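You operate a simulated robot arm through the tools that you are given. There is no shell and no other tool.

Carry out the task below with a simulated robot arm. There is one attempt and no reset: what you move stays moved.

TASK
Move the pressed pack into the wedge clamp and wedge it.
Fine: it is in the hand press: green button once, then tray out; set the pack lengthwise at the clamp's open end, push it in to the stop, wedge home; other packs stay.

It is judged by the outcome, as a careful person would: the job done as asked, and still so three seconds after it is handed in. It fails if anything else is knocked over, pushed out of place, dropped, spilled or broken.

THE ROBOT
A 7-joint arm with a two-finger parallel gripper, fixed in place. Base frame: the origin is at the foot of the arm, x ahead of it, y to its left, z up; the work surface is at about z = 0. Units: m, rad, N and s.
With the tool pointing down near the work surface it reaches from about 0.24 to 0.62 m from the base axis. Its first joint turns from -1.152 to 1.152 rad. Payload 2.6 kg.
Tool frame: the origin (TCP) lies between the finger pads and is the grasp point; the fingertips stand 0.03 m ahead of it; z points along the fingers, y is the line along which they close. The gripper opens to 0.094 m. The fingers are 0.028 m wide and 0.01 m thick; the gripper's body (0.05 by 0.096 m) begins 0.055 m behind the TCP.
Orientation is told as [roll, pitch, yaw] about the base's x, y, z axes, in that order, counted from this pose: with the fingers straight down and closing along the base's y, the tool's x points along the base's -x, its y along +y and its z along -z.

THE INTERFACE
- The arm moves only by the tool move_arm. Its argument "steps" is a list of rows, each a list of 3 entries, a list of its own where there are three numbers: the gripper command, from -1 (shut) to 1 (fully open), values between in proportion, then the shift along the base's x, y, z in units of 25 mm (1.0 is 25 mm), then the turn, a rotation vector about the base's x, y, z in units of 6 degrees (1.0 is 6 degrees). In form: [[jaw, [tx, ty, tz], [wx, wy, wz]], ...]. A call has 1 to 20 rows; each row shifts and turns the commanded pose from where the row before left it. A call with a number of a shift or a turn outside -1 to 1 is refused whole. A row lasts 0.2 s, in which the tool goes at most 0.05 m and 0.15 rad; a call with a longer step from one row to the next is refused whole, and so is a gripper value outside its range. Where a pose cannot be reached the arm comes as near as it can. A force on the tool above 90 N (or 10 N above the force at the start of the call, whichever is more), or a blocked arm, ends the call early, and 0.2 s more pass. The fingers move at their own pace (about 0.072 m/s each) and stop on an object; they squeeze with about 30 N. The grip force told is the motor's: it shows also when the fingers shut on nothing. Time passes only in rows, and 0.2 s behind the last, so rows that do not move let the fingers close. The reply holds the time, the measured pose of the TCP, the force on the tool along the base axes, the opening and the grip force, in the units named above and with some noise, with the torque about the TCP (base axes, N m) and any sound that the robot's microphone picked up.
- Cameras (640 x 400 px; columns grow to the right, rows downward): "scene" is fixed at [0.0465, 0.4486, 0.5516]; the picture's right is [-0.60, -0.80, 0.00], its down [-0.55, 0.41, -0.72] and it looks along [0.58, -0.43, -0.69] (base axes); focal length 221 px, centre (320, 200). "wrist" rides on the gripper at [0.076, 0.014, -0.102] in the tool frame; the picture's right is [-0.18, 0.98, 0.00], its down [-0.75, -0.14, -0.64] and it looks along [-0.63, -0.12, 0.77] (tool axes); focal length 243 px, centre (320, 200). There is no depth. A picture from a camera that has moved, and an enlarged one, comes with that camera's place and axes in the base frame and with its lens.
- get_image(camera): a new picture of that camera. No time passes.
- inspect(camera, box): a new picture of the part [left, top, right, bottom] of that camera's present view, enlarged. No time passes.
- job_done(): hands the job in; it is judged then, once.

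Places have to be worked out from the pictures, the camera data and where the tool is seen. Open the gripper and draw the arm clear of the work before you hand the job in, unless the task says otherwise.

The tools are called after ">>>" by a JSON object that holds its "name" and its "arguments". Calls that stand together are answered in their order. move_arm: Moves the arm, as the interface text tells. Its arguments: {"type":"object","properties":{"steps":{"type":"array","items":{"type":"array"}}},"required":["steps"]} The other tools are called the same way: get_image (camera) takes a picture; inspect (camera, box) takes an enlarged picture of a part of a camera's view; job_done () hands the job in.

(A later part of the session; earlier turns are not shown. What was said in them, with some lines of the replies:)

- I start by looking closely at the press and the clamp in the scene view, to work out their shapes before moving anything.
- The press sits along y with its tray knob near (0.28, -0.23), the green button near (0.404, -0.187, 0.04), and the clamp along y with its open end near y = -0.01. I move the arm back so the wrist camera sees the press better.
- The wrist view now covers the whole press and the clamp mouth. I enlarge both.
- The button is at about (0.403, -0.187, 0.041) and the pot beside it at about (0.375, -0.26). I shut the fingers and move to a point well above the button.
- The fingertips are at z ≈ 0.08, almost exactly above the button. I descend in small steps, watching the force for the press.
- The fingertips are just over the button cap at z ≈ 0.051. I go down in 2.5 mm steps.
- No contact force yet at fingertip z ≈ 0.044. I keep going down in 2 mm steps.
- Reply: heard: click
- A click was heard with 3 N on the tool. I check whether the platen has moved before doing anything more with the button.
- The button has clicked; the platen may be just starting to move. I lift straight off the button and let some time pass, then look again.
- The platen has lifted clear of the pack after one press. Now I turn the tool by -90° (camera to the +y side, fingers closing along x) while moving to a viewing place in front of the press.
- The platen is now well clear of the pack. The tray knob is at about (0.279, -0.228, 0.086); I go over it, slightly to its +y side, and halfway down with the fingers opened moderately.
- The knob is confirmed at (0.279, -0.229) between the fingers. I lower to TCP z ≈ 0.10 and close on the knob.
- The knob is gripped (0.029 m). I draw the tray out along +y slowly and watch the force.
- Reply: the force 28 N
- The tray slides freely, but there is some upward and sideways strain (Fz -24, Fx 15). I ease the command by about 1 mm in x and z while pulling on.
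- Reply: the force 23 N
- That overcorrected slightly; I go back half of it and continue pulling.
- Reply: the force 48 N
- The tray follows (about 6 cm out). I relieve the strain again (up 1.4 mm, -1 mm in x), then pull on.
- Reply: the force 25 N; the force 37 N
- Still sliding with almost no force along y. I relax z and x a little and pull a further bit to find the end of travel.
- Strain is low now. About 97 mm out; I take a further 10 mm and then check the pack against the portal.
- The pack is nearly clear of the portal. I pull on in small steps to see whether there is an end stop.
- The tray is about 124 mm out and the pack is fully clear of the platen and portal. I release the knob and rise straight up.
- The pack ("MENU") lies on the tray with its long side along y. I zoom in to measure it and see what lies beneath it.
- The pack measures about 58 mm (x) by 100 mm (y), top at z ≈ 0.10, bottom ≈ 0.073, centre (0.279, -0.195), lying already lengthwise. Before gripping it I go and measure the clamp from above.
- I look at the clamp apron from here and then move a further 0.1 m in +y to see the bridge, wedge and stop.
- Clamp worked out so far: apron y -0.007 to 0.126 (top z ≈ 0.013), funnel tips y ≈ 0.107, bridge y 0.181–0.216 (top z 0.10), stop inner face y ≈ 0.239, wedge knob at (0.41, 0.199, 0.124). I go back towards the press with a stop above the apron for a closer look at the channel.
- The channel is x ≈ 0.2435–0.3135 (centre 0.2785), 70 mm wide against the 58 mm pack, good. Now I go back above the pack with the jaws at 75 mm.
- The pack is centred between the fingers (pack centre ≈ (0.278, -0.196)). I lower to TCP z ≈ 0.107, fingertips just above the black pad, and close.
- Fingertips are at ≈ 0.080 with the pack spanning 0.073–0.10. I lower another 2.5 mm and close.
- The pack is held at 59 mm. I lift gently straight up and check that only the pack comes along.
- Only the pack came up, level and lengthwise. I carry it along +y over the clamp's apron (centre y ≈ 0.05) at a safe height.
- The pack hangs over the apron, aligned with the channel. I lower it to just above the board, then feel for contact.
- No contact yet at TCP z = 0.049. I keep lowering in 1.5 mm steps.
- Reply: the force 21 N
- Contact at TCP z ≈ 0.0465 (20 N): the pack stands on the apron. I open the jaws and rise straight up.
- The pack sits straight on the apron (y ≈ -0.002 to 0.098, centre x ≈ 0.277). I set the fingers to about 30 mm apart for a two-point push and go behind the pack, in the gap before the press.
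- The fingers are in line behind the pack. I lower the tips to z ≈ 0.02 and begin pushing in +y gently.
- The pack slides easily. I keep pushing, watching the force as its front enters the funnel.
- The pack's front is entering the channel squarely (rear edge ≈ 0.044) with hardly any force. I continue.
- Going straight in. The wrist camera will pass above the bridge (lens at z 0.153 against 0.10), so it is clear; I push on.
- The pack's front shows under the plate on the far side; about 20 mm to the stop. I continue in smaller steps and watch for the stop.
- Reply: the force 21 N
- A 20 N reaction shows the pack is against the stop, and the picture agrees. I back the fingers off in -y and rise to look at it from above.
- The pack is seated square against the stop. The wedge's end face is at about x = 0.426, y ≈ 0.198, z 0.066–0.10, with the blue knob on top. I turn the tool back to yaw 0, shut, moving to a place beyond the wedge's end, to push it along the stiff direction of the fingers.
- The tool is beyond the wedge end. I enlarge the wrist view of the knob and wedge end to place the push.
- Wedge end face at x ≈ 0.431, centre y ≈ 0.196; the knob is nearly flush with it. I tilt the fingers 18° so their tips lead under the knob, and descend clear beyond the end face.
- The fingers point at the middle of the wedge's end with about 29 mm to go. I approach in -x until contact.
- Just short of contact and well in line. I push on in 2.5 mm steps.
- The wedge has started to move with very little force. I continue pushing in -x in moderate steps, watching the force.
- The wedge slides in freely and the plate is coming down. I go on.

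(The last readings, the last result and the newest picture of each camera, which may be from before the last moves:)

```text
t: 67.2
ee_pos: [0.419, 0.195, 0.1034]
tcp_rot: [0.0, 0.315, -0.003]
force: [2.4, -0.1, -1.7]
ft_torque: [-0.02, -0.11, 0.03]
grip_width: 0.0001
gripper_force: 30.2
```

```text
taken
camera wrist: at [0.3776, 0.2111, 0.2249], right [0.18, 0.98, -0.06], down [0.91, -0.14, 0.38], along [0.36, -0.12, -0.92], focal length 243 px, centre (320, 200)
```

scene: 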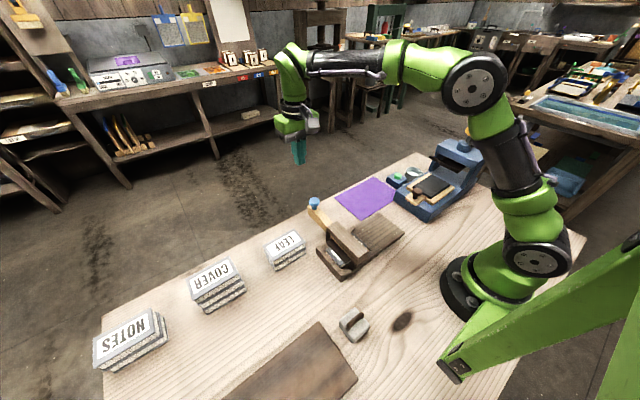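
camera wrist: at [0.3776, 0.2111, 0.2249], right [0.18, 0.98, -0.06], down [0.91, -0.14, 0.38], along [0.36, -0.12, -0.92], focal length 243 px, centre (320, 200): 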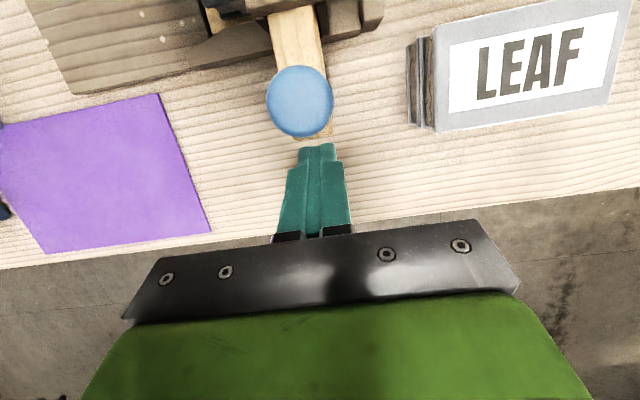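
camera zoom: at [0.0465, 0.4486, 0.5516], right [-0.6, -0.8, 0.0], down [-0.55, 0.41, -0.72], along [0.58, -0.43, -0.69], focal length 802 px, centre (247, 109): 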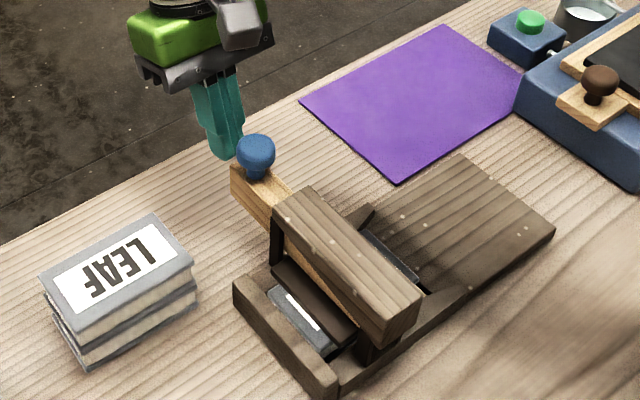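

Force is beginning to rise slightly (2.4 N). I continue in 2.5 mm steps.

>>> {"name": "move_arm", "arguments": {"steps": [[-1, [-0.1, 0.02, 0], [0, 0, 0]], [-1, [-0.1, 0, 0], [0, 0, 0]], [-1, [-0.1, 0, 0], [0, 0, 0]], [-1, [-0.1, 0, 0], [0, 0, 0]]]}}

>>> {"name": "inspect", "arguments": {"camera": "scene", "box": [290, 170, 390, 280]}}

```text
t: 68.2
ee_pos: [0.4101, 0.1971, 0.1043]
tcp_rot: [-0.003, 0.316, -0.001]
force: [4.8, -0.6, -1.5]
ft_torque: [0.01, -0.12, 0.0]
grip_width: 0.0
gripper_force: 30.1
```

```text
3.64 times, centred on (340, 225) of scene
camera zoom: at [0.0465, 0.4486, 0.5516], right [-0.6, -0.8, 0.0], down [-0.55, 0.41, -0.72], along [0.58, -0.43, -0.69], focal length 802 px, centre (247, 109)
```

zoom: 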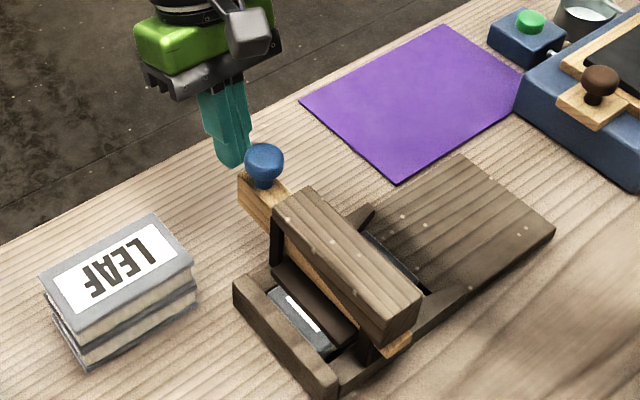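

The wedge's thin end shows at the far side of the bridge; force 4.8 N. I push further.

>>> {"name": "move_arm", "arguments": {"steps": [[-1, [-0.1, 0, 0], [0, 0, 0]], [-1, [-0.1, 0, 0], [0, 0, 0]], [-1, [-0.1, 0, 0], [0, 0, 0]], [-1, [-0.1, 0, 0], [0, 0, 0]]]}}

>>> {"name": "inspect", "arguments": {"camera": "scene", "box": [290, 170, 390, 280]}}

```text
t: 69.2
ee_pos: [0.4011, 0.1968, 0.1063]
tcp_rot: [0.001, 0.309, -0.001]
force: [17.4, -2.3, 18.4]
ft_torque: [-0.09, -0.17, 0.1]
grip_width: 0.0
gripper_force: 30.0
```

```text
3.64 times, centred on (340, 225) of scene
camera zoom: at [0.0465, 0.4485, 0.5516], right [-0.6, -0.8, 0.0], down [-0.55, 0.41, -0.72], along [0.58, -0.43, -0.69], focal length 802 px, centre (247, 109)
```

zoom: 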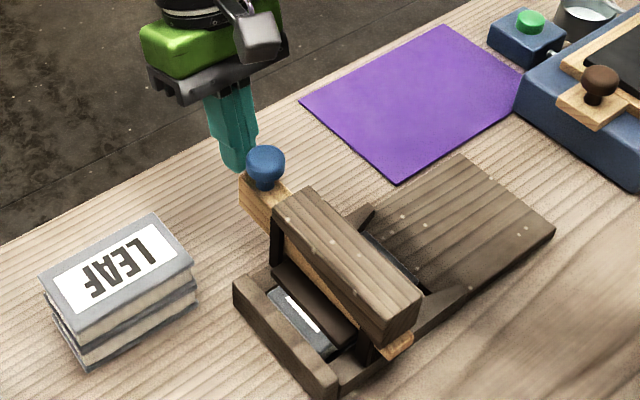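

The wedge moved less than the tool this time and a z force appeared. I look closely at the contact before pushing more.

>>> {"name": "get_image", "arguments": {"camera": "wrist"}}

>>> {"name": "inspect", "arguments": {"camera": "scene", "box": [310, 180, 360, 240]}}

>>> {"name": "inspect", "arguments": {"camera": "scene", "box": [320, 210, 400, 280]}}

```text
taken
camera wrist: at [0.3584, 0.2116, 0.2274], right [0.18, 0.98, -0.05], down [0.91, -0.14, 0.38], along [0.37, -0.12, -0.92], focal length 243 px, centre (320, 200)
```

wrist: 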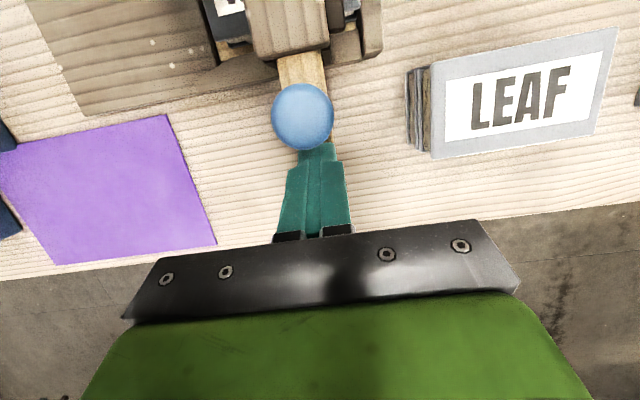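

```text
6.67 times, centred on (335, 210) of scene
camera zoom: at [0.0465, 0.4485, 0.5516], right [-0.6, -0.8, 0.0], down [-0.55, 0.41, -0.72], along [0.58, -0.43, -0.69], focal length 1471 px, centre (220, 133)
```

zoom: 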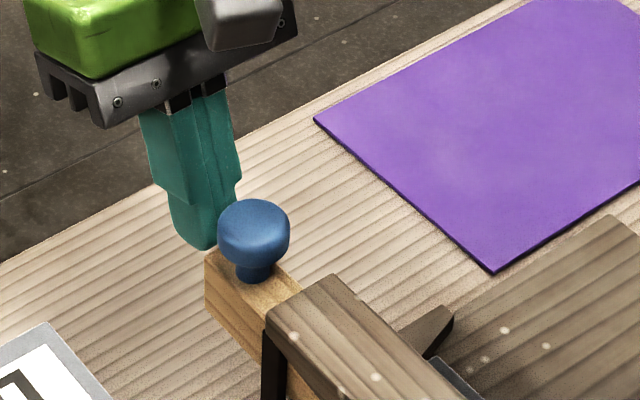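

```text
5.71 times, centred on (360, 245) of scene
camera zoom: at [0.0465, 0.4485, 0.5516], right [-0.6, -0.8, 0.0], down [-0.55, 0.41, -0.72], along [0.58, -0.43, -0.69], focal length 1261 px, centre (91, -57)
```

zoom: 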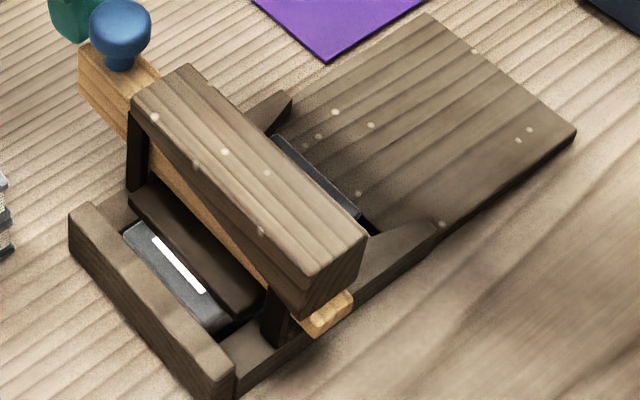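

The fingertip is climbing over the top edge of the wedge's end (the wedge sits lower as it goes in; its end face is now about z 0.058–0.085). I back off in +x, lower by about 14 mm and look again.

>>> {"name": "move_arm", "arguments": {"steps": [[-1, [0.3, 0, 0.05], [0, 0, 0]], [-1, [0.4, 0, 0], [0, 0, 0]], [-1, [0.2, 0, -0.3], [0, 0, 0]], [-1, [0, 0, -0.3], [0, 0, 0]], [-1, [0, 0, 0], [0, 0, 0]]]}}

>>> {"name": "get_image", "arguments": {"camera": "wrist"}}

>>> {"name": "inspect", "arguments": {"camera": "scene", "box": [310, 180, 370, 250]}}

```text
t: 70.4
ee_pos: [0.4215, 0.196, 0.0893]
tcp_rot: [0.001, 0.314, -0.001]
force: [0.1, -0.1, -0.1]
ft_torque: [-0.01, -0.02, 0.03]
grip_width: 0.0001
gripper_force: 30.0
```

```text
taken
camera wrist: at [0.3804, 0.2117, 0.2111], right [0.18, 0.98, -0.06], down [0.92, -0.14, 0.38], along [0.36, -0.12, -0.92], focal length 243 px, centre (320, 200)
```

wrist: 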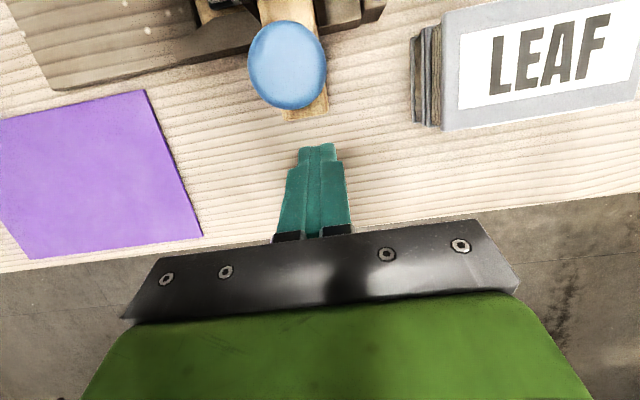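

```text
5.71 times, centred on (340, 215) of scene
camera zoom: at [0.0465, 0.4486, 0.5516], right [-0.6, -0.8, 0.0], down [-0.55, 0.41, -0.72], along [0.58, -0.43, -0.69], focal length 1261 px, centre (206, 114)
```

zoom: 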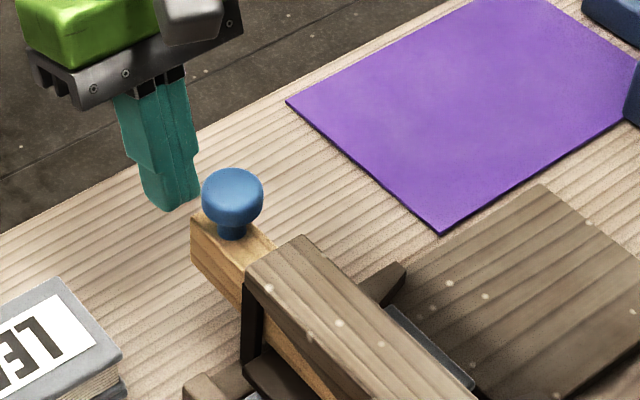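

The wedge end is at x ≈ 0.385 and the fingertip is now at mid-height of its end face. I push again in -x.

>>> {"name": "move_arm", "arguments": {"steps": [[-1, [-0.25, 0, 0.06], [0, 0, 0]], [-1, [-0.2, 0, 0], [0, 0, 0]], [-1, [-0.08, 0, 0], [0, 0, 0]], [-1, [-0.08, 0, 0], [0, 0, 0]]]}}

>>> {"name": "inspect", "arguments": {"camera": "scene", "box": [310, 180, 370, 250]}}

```text
t: 71.4
ee_pos: [0.4083, 0.1966, 0.0917]
tcp_rot: [0.001, 0.31, 0.0]
force: [7.6, -0.4, -3.2]
ft_torque: [0.02, -0.29, -0.04]
grip_width: 0.0
gripper_force: 29.7
```

```text
5.71 times, centred on (340, 215) of scene
camera zoom: at [0.0466, 0.4486, 0.5516], right [-0.6, -0.8, 0.0], down [-0.55, 0.41, -0.72], along [0.58, -0.43, -0.69], focal length 1261 px, centre (206, 114)
```

zoom: 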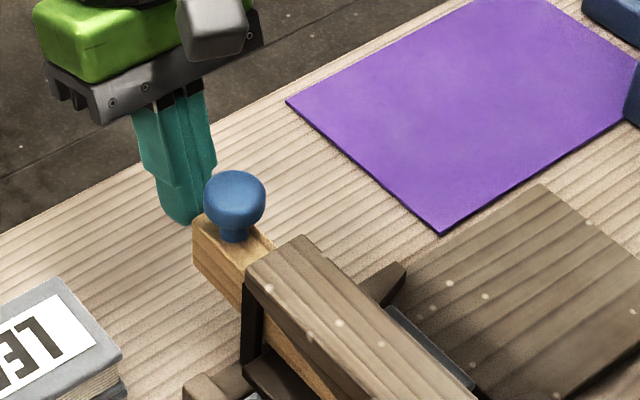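

Good contact (7.6 N, little z). I keep pushing in 1.5 mm steps.

>>> {"name": "move_arm", "arguments": {"steps": [[-1, [-0.06, 0, 0], [0, 0, 0]], [-1, [-0.06, 0, 0], [0, 0, 0]], [-1, [-0.06, 0, 0], [0, 0, 0]]]}}

>>> {"name": "inspect", "arguments": {"camera": "scene", "box": [310, 180, 370, 250]}}

```text
t: 72.2
ee_pos: [0.4068, 0.196, 0.0924]
tcp_rot: [0.001, 0.294, 0.005]
force: [39.5, 6.1, -13.3]
ft_torque: [0.01, -1.3, -0.13]
grip_width: 0.0
gripper_force: 30.5
```

```text
5.71 times, centred on (340, 215) of scene
camera zoom: at [0.0466, 0.4486, 0.5515], right [-0.6, -0.8, 0.0], down [-0.55, 0.41, -0.72], along [0.58, -0.43, -0.69], focal length 1261 px, centre (206, 114)
```

zoom: 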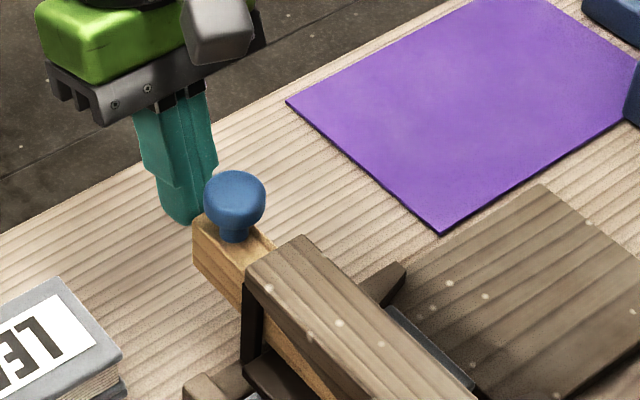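

Force has risen to 40 N with the wedge hardly moving, so it is tightening. I check the plate against the pack before deciding how much more.

>>> {"name": "inspect", "arguments": {"camera": "scene", "box": [325, 215, 385, 285]}}

>>> {"name": "get_image", "arguments": {"camera": "wrist"}}

```text
5.71 times, centred on (355, 250) of scene
camera zoom: at [0.0466, 0.4486, 0.5515], right [-0.6, -0.8, 0.0], down [-0.55, 0.41, -0.72], along [0.58, -0.43, -0.69], focal length 1261 px, centre (120, -86)
```

zoom: 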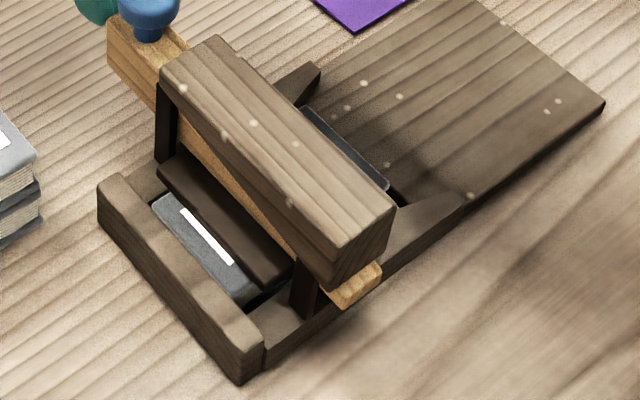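

```text
taken
camera wrist: at [0.3627, 0.2107, 0.2127], right [0.17, 0.98, -0.05], down [0.91, -0.14, 0.39], along [0.38, -0.12, -0.92], focal length 243 px, centre (320, 200)
```

wrist: 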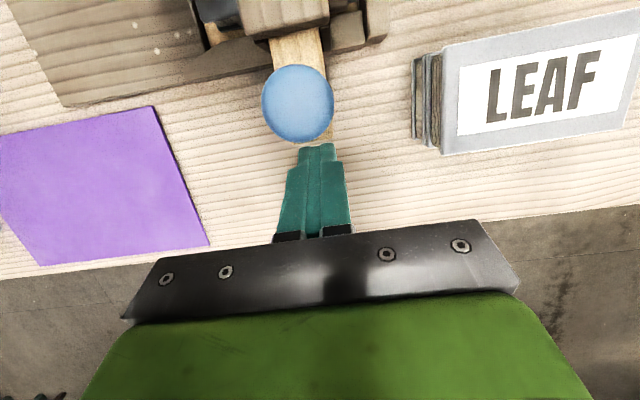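

The plate now lies down on the pack. I press on a little more to make sure the wedge is fully home.

>>> {"name": "move_arm", "arguments": {"steps": [[-1, [-0.05, 0, 0], [0, 0, 0]], [-1, [-0.05, 0, 0], [0, 0, 0]]]}}

>>> {"name": "inspect", "arguments": {"camera": "scene", "box": [310, 180, 370, 250]}}

```text
t: 72.8
ee_pos: [0.4075, 0.1962, 0.093]
tcp_rot: [0.002, 0.287, 0.007]
force: [50.6, 3.0, -14.6]
ft_torque: [-0.01, -1.59, -0.07]
grip_width: 0.0
gripper_force: 30.3
```

```text
5.71 times, centred on (340, 215) of scene
camera zoom: at [0.0466, 0.4486, 0.5515], right [-0.6, -0.8, 0.0], down [-0.55, 0.41, -0.72], along [0.58, -0.43, -0.69], focal length 1261 px, centre (206, 114)
```

zoom: 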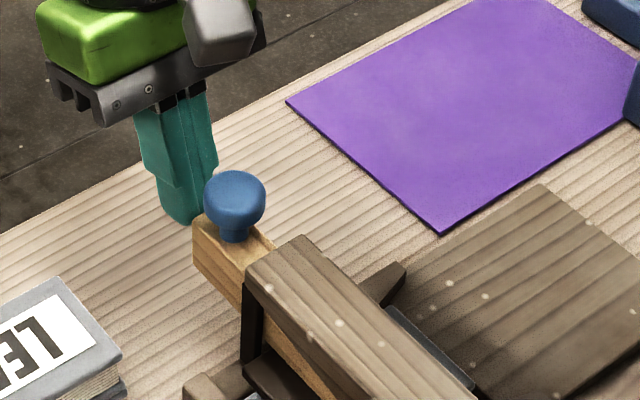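

The wedge stays put at 50 N. I give one last firmer push (towards 75 N) to confirm it is at its end.

>>> {"name": "move_arm", "arguments": {"steps": [[-1, [-0.07, 0, 0], [0, 0, 0]], [-1, [-0.07, 0, 0], [0, 0, 0]]]}}

>>> {"name": "inspect", "arguments": {"camera": "scene", "box": [310, 180, 370, 250]}}

```text
t: 73.4
ee_pos: [0.4053, 0.1959, 0.0925]
tcp_rot: [0.001, 0.274, 0.013]
force: [68.2, 9.1, -25.6]
ft_torque: [0.02, -2.25, -0.24]
grip_width: 0.0
gripper_force: 30.6
```

```text
5.71 times, centred on (340, 215) of scene
camera zoom: at [0.0467, 0.4487, 0.5515], right [-0.6, -0.8, 0.0], down [-0.55, 0.41, -0.72], along [0.58, -0.43, -0.69], focal length 1261 px, centre (206, 114)
```

zoom: 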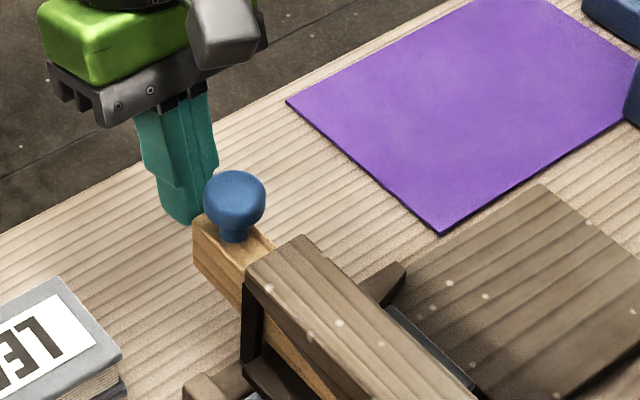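

The wedge doesn't move at all at 68 N: it is home. I ease off in +x and rise clear, then check everything.

>>> {"name": "move_arm", "arguments": {"steps": [[-1, [0.3, 0, 0], [0, 0, 0]], [-1, [0.5, 0, 0], [0, 0, 0]], [-1, [0.8, 0, 0], [0, 0, 0]], [-1, [0, 0, 0.8], [0, 0, 0]], [-1, [0, 0, 1], [0, 0, 0]], [-1, [0, 0, 1], [0, 0, 0]], [-1, [0, 0, 1], [0, 0, 0]], [-1, [0, 0, 1], [0, 0, 0]], [0, [0, 0, 1], [0, -1, 0]], [0, [0, 0, 0.5], [0, -1, 0]], [0, [0, 0, 0], [0, -1, 0]], [0, [0, 0, 0], [0, 0, 0]]]}}

>>> {"name": "inspect", "arguments": {"camera": "scene", "box": [300, 185, 400, 285]}}

>>> {"name": "get_image", "arguments": {"camera": "scene"}}

```text
t: 76.0
ee_pos: [0.4359, 0.197, 0.2496]
tcp_rot: [-0.001, -0.003, -0.001]
force: [-0.4, 0.0, 0.3]
ft_torque: [0.0, -0.02, 0.0]
grip_width: 0.047
gripper_force: 0.0
```

```text
4.00 times, centred on (350, 235) of scene
camera zoom: at [0.0465, 0.4486, 0.5516], right [-0.6, -0.8, 0.0], down [-0.55, 0.41, -0.72], along [0.58, -0.43, -0.69], focal length 882 px, centre (200, 60)
```

zoom: 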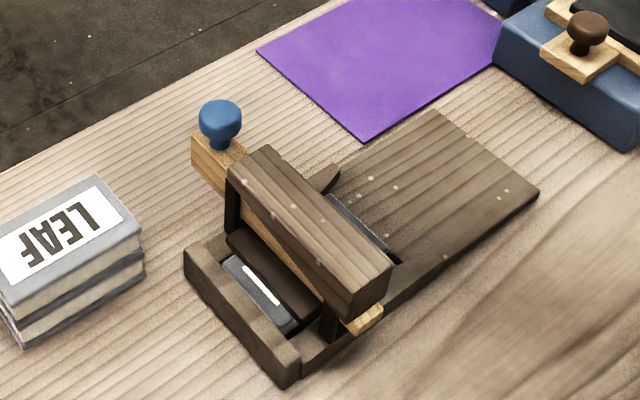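

```text
taken
```

scene: 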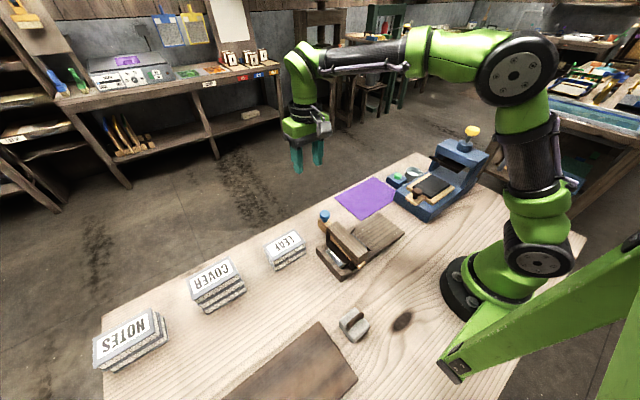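

The wedge stayed in place after release (end at x ≈ 0.382) and nothing else has moved. I take a closer look from the stop side to verify the pack and plate.

>>> {"name": "move_arm", "arguments": {"steps": [[0, [-0.42, 0.18, 0], [0, 0, -1]], [0, [-0.42, 0.18, 0], [0, 0, -1]], [0, [-0.42, 0.18, 0], [0, 0, -1]], [0, [-0.42, 0.18, 0], [0, 0, -1]], [0, [-0.42, 0.18, 0], [0, 0, -1]], [0, [-0.42, 0.18, 0], [0, 0, -1]], [0, [-0.42, 0.18, 0], [0, 0, -1]], [0, [-0.42, 0.18, 0], [0, 0, -1]], [0, [-0.42, 0.18, 0], [0, 0, -1]], [0, [-0.42, 0.18, 0], [0, 0, -1]], [0, [-0.42, 0.18, 0], [0, 0, -1]], [0, [-0.42, 0.18, 0], [0, 0, -1]], [0, [-0.42, 0.18, 0], [0, 0, -1]], [0, [-0.42, 0.18, 0], [0, 0, -1]], [0.5, [-0.42, 0.18, 0], [0, 0, -1]], [0.5, [0, 0, 0], [0, 0, 0]]]}}

>>> {"name": "get_image", "arguments": {"camera": "wrist"}}

>>> {"name": "inspect", "arguments": {"camera": "wrist", "box": [230, 0, 450, 140]}}

```text
t: 79.4
ee_pos: [0.2779, 0.2632, 0.2497]
tcp_rot: [0.001, 0.0, -1.571]
force: [-0.2, -0.5, 0.3]
ft_torque: [0.0, 0.01, -0.02]
grip_width: 0.0704
gripper_force: 0.0
```

```text
taken
camera wrist: at [0.2914, 0.3409, 0.3516], right [0.98, -0.19, 0.0], down [-0.14, -0.75, 0.64], along [-0.12, -0.63, -0.77], focal length 243 px, centre (320, 200)
```

wrist: 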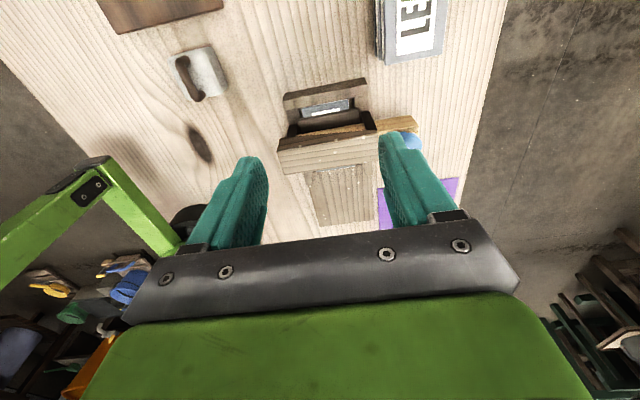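

```text
2.86 times, centred on (340, 70) of wrist
camera zoom: at [0.2914, 0.3409, 0.3516], right [0.98, -0.19, 0.0], down [-0.14, -0.75, 0.64], along [-0.12, -0.63, -0.77], focal length 693 px, centre (263, 571)
```

zoom: 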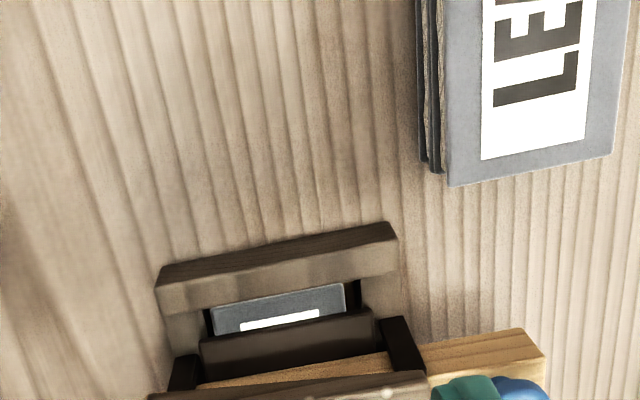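

The plate has come down about 22 mm (top now z ≈ 0.052) onto the pack, the pack is at the stop, and LEAF is undisturbed. I open the gripper fully and draw the arm up and away from the clamp.

>>> {"name": "move_arm", "arguments": {"steps": [[1, [0, 0, 1], [0, 0, 0]], [1, [0, 0, 1], [0, 0, 0]], [1, [0, 0, 1], [0, 0, 0]], [1, [0, 0, 1], [0, 0, 0]], [1, [0.2, -1, 0], [0, 0, 0]], [1, [0.2, -1, 0], [0, 0, 0]], [1, [0.2, -1, 0], [0, 0, 0]], [1, [0.2, -1, 0], [0, 0, 0]], [1, [0.2, -1, 0], [0, 0, 0]], [1, [0.2, -1, 0], [0, 0, 0]], [1, [0.2, -1, 0], [0, 0, 0]], [1, [0.2, -1, 0], [0, 0, 0]], [1, [0, 0, 0], [0, 0, 0]], [1, [0, 0, 0], [0, 0, 0]], [1, [0, 0, 0], [0, 0, 0]]]}}

>>> {"name": "get_image", "arguments": {"camera": "scene"}}

>>> {"name": "inspect", "arguments": {"camera": "scene", "box": [300, 185, 400, 285]}}

>>> {"name": "inspect", "arguments": {"camera": "scene", "box": [370, 110, 510, 230]}}

```text
t: 82.6
ee_pos: [0.3186, 0.0642, 0.3486]
tcp_rot: [0.0, 0.0, -1.57]
force: [0.4, 0.2, -0.6]
ft_torque: [0.05, -0.04, -0.02]
grip_width: 0.0937
gripper_force: 0.0
```

```text
taken
```

scene: 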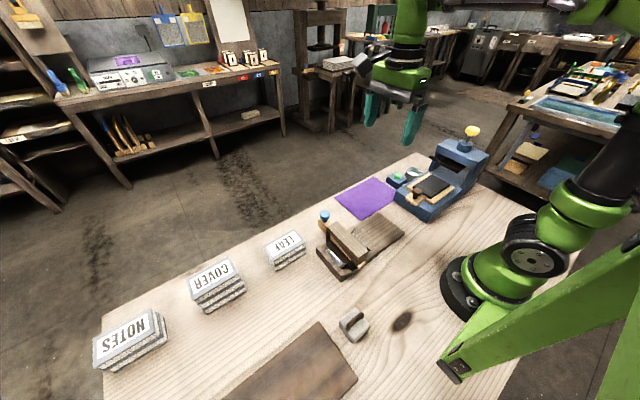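

```text
4.00 times, centred on (350, 235) of scene
camera zoom: at [0.0465, 0.4486, 0.5516], right [-0.6, -0.8, 0.0], down [-0.55, 0.41, -0.72], along [0.58, -0.43, -0.69], focal length 882 px, centre (200, 60)
```

zoom: 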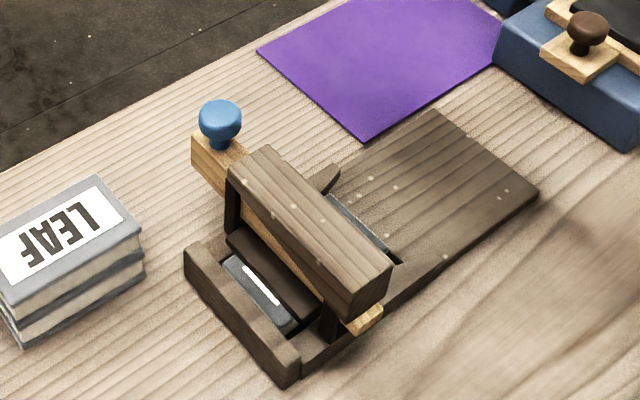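

```text
3.33 times, centred on (440, 170) of scene
camera zoom: at [0.0465, 0.4486, 0.5516], right [-0.6, -0.8, 0.0], down [-0.55, 0.41, -0.72], along [0.58, -0.43, -0.69], focal length 735 px, centre (-80, 300)
```

zoom: 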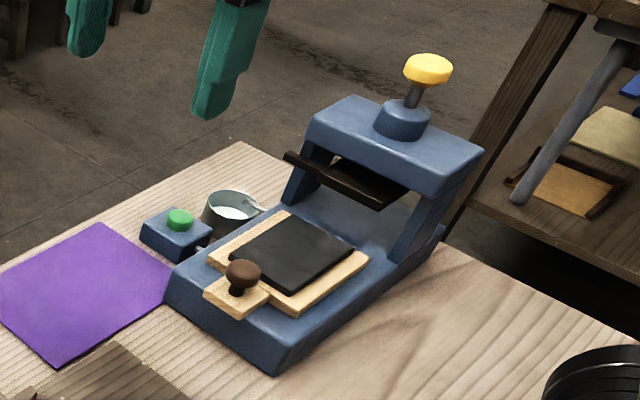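

The pack is against the clamp's stop and the wedge holds the plate down on it. The press tray is out, the other packs stand where they were, the pot is unspilled, and the arm is clear with the gripper open. I hand the job in.

>>> {"name": "job_done", "arguments": {}}

```text
The job is handed in.
```

The pressed "MENU" pack is in the wedge clamp, lengthwise against the stop, with the wedge driven home.

- **Press:** I pressed the green button once and heard it click. The platen lifted, and I drew the tray out about 124 mm.
- **Pack:** I set it at the clamp's open end and pushed it in until it met the stop, with about 20 N of resistance.
- **Wedge:** On the first push the fingertips slid up over the wedge's end, so I backed off, went lower and pushed again. It then held still at 68 N and did not spring back when released. The clamp plate came down about 22 mm onto the pack.

The last pictures show LEAF, COVER and NOTES where they were and the pot upright and unspilled. I left the tray out, opened the gripper and drew the arm clear before handing in. I did not get a side view of the plate meeting the pack; that contact is judged from the plate's height and the push force.
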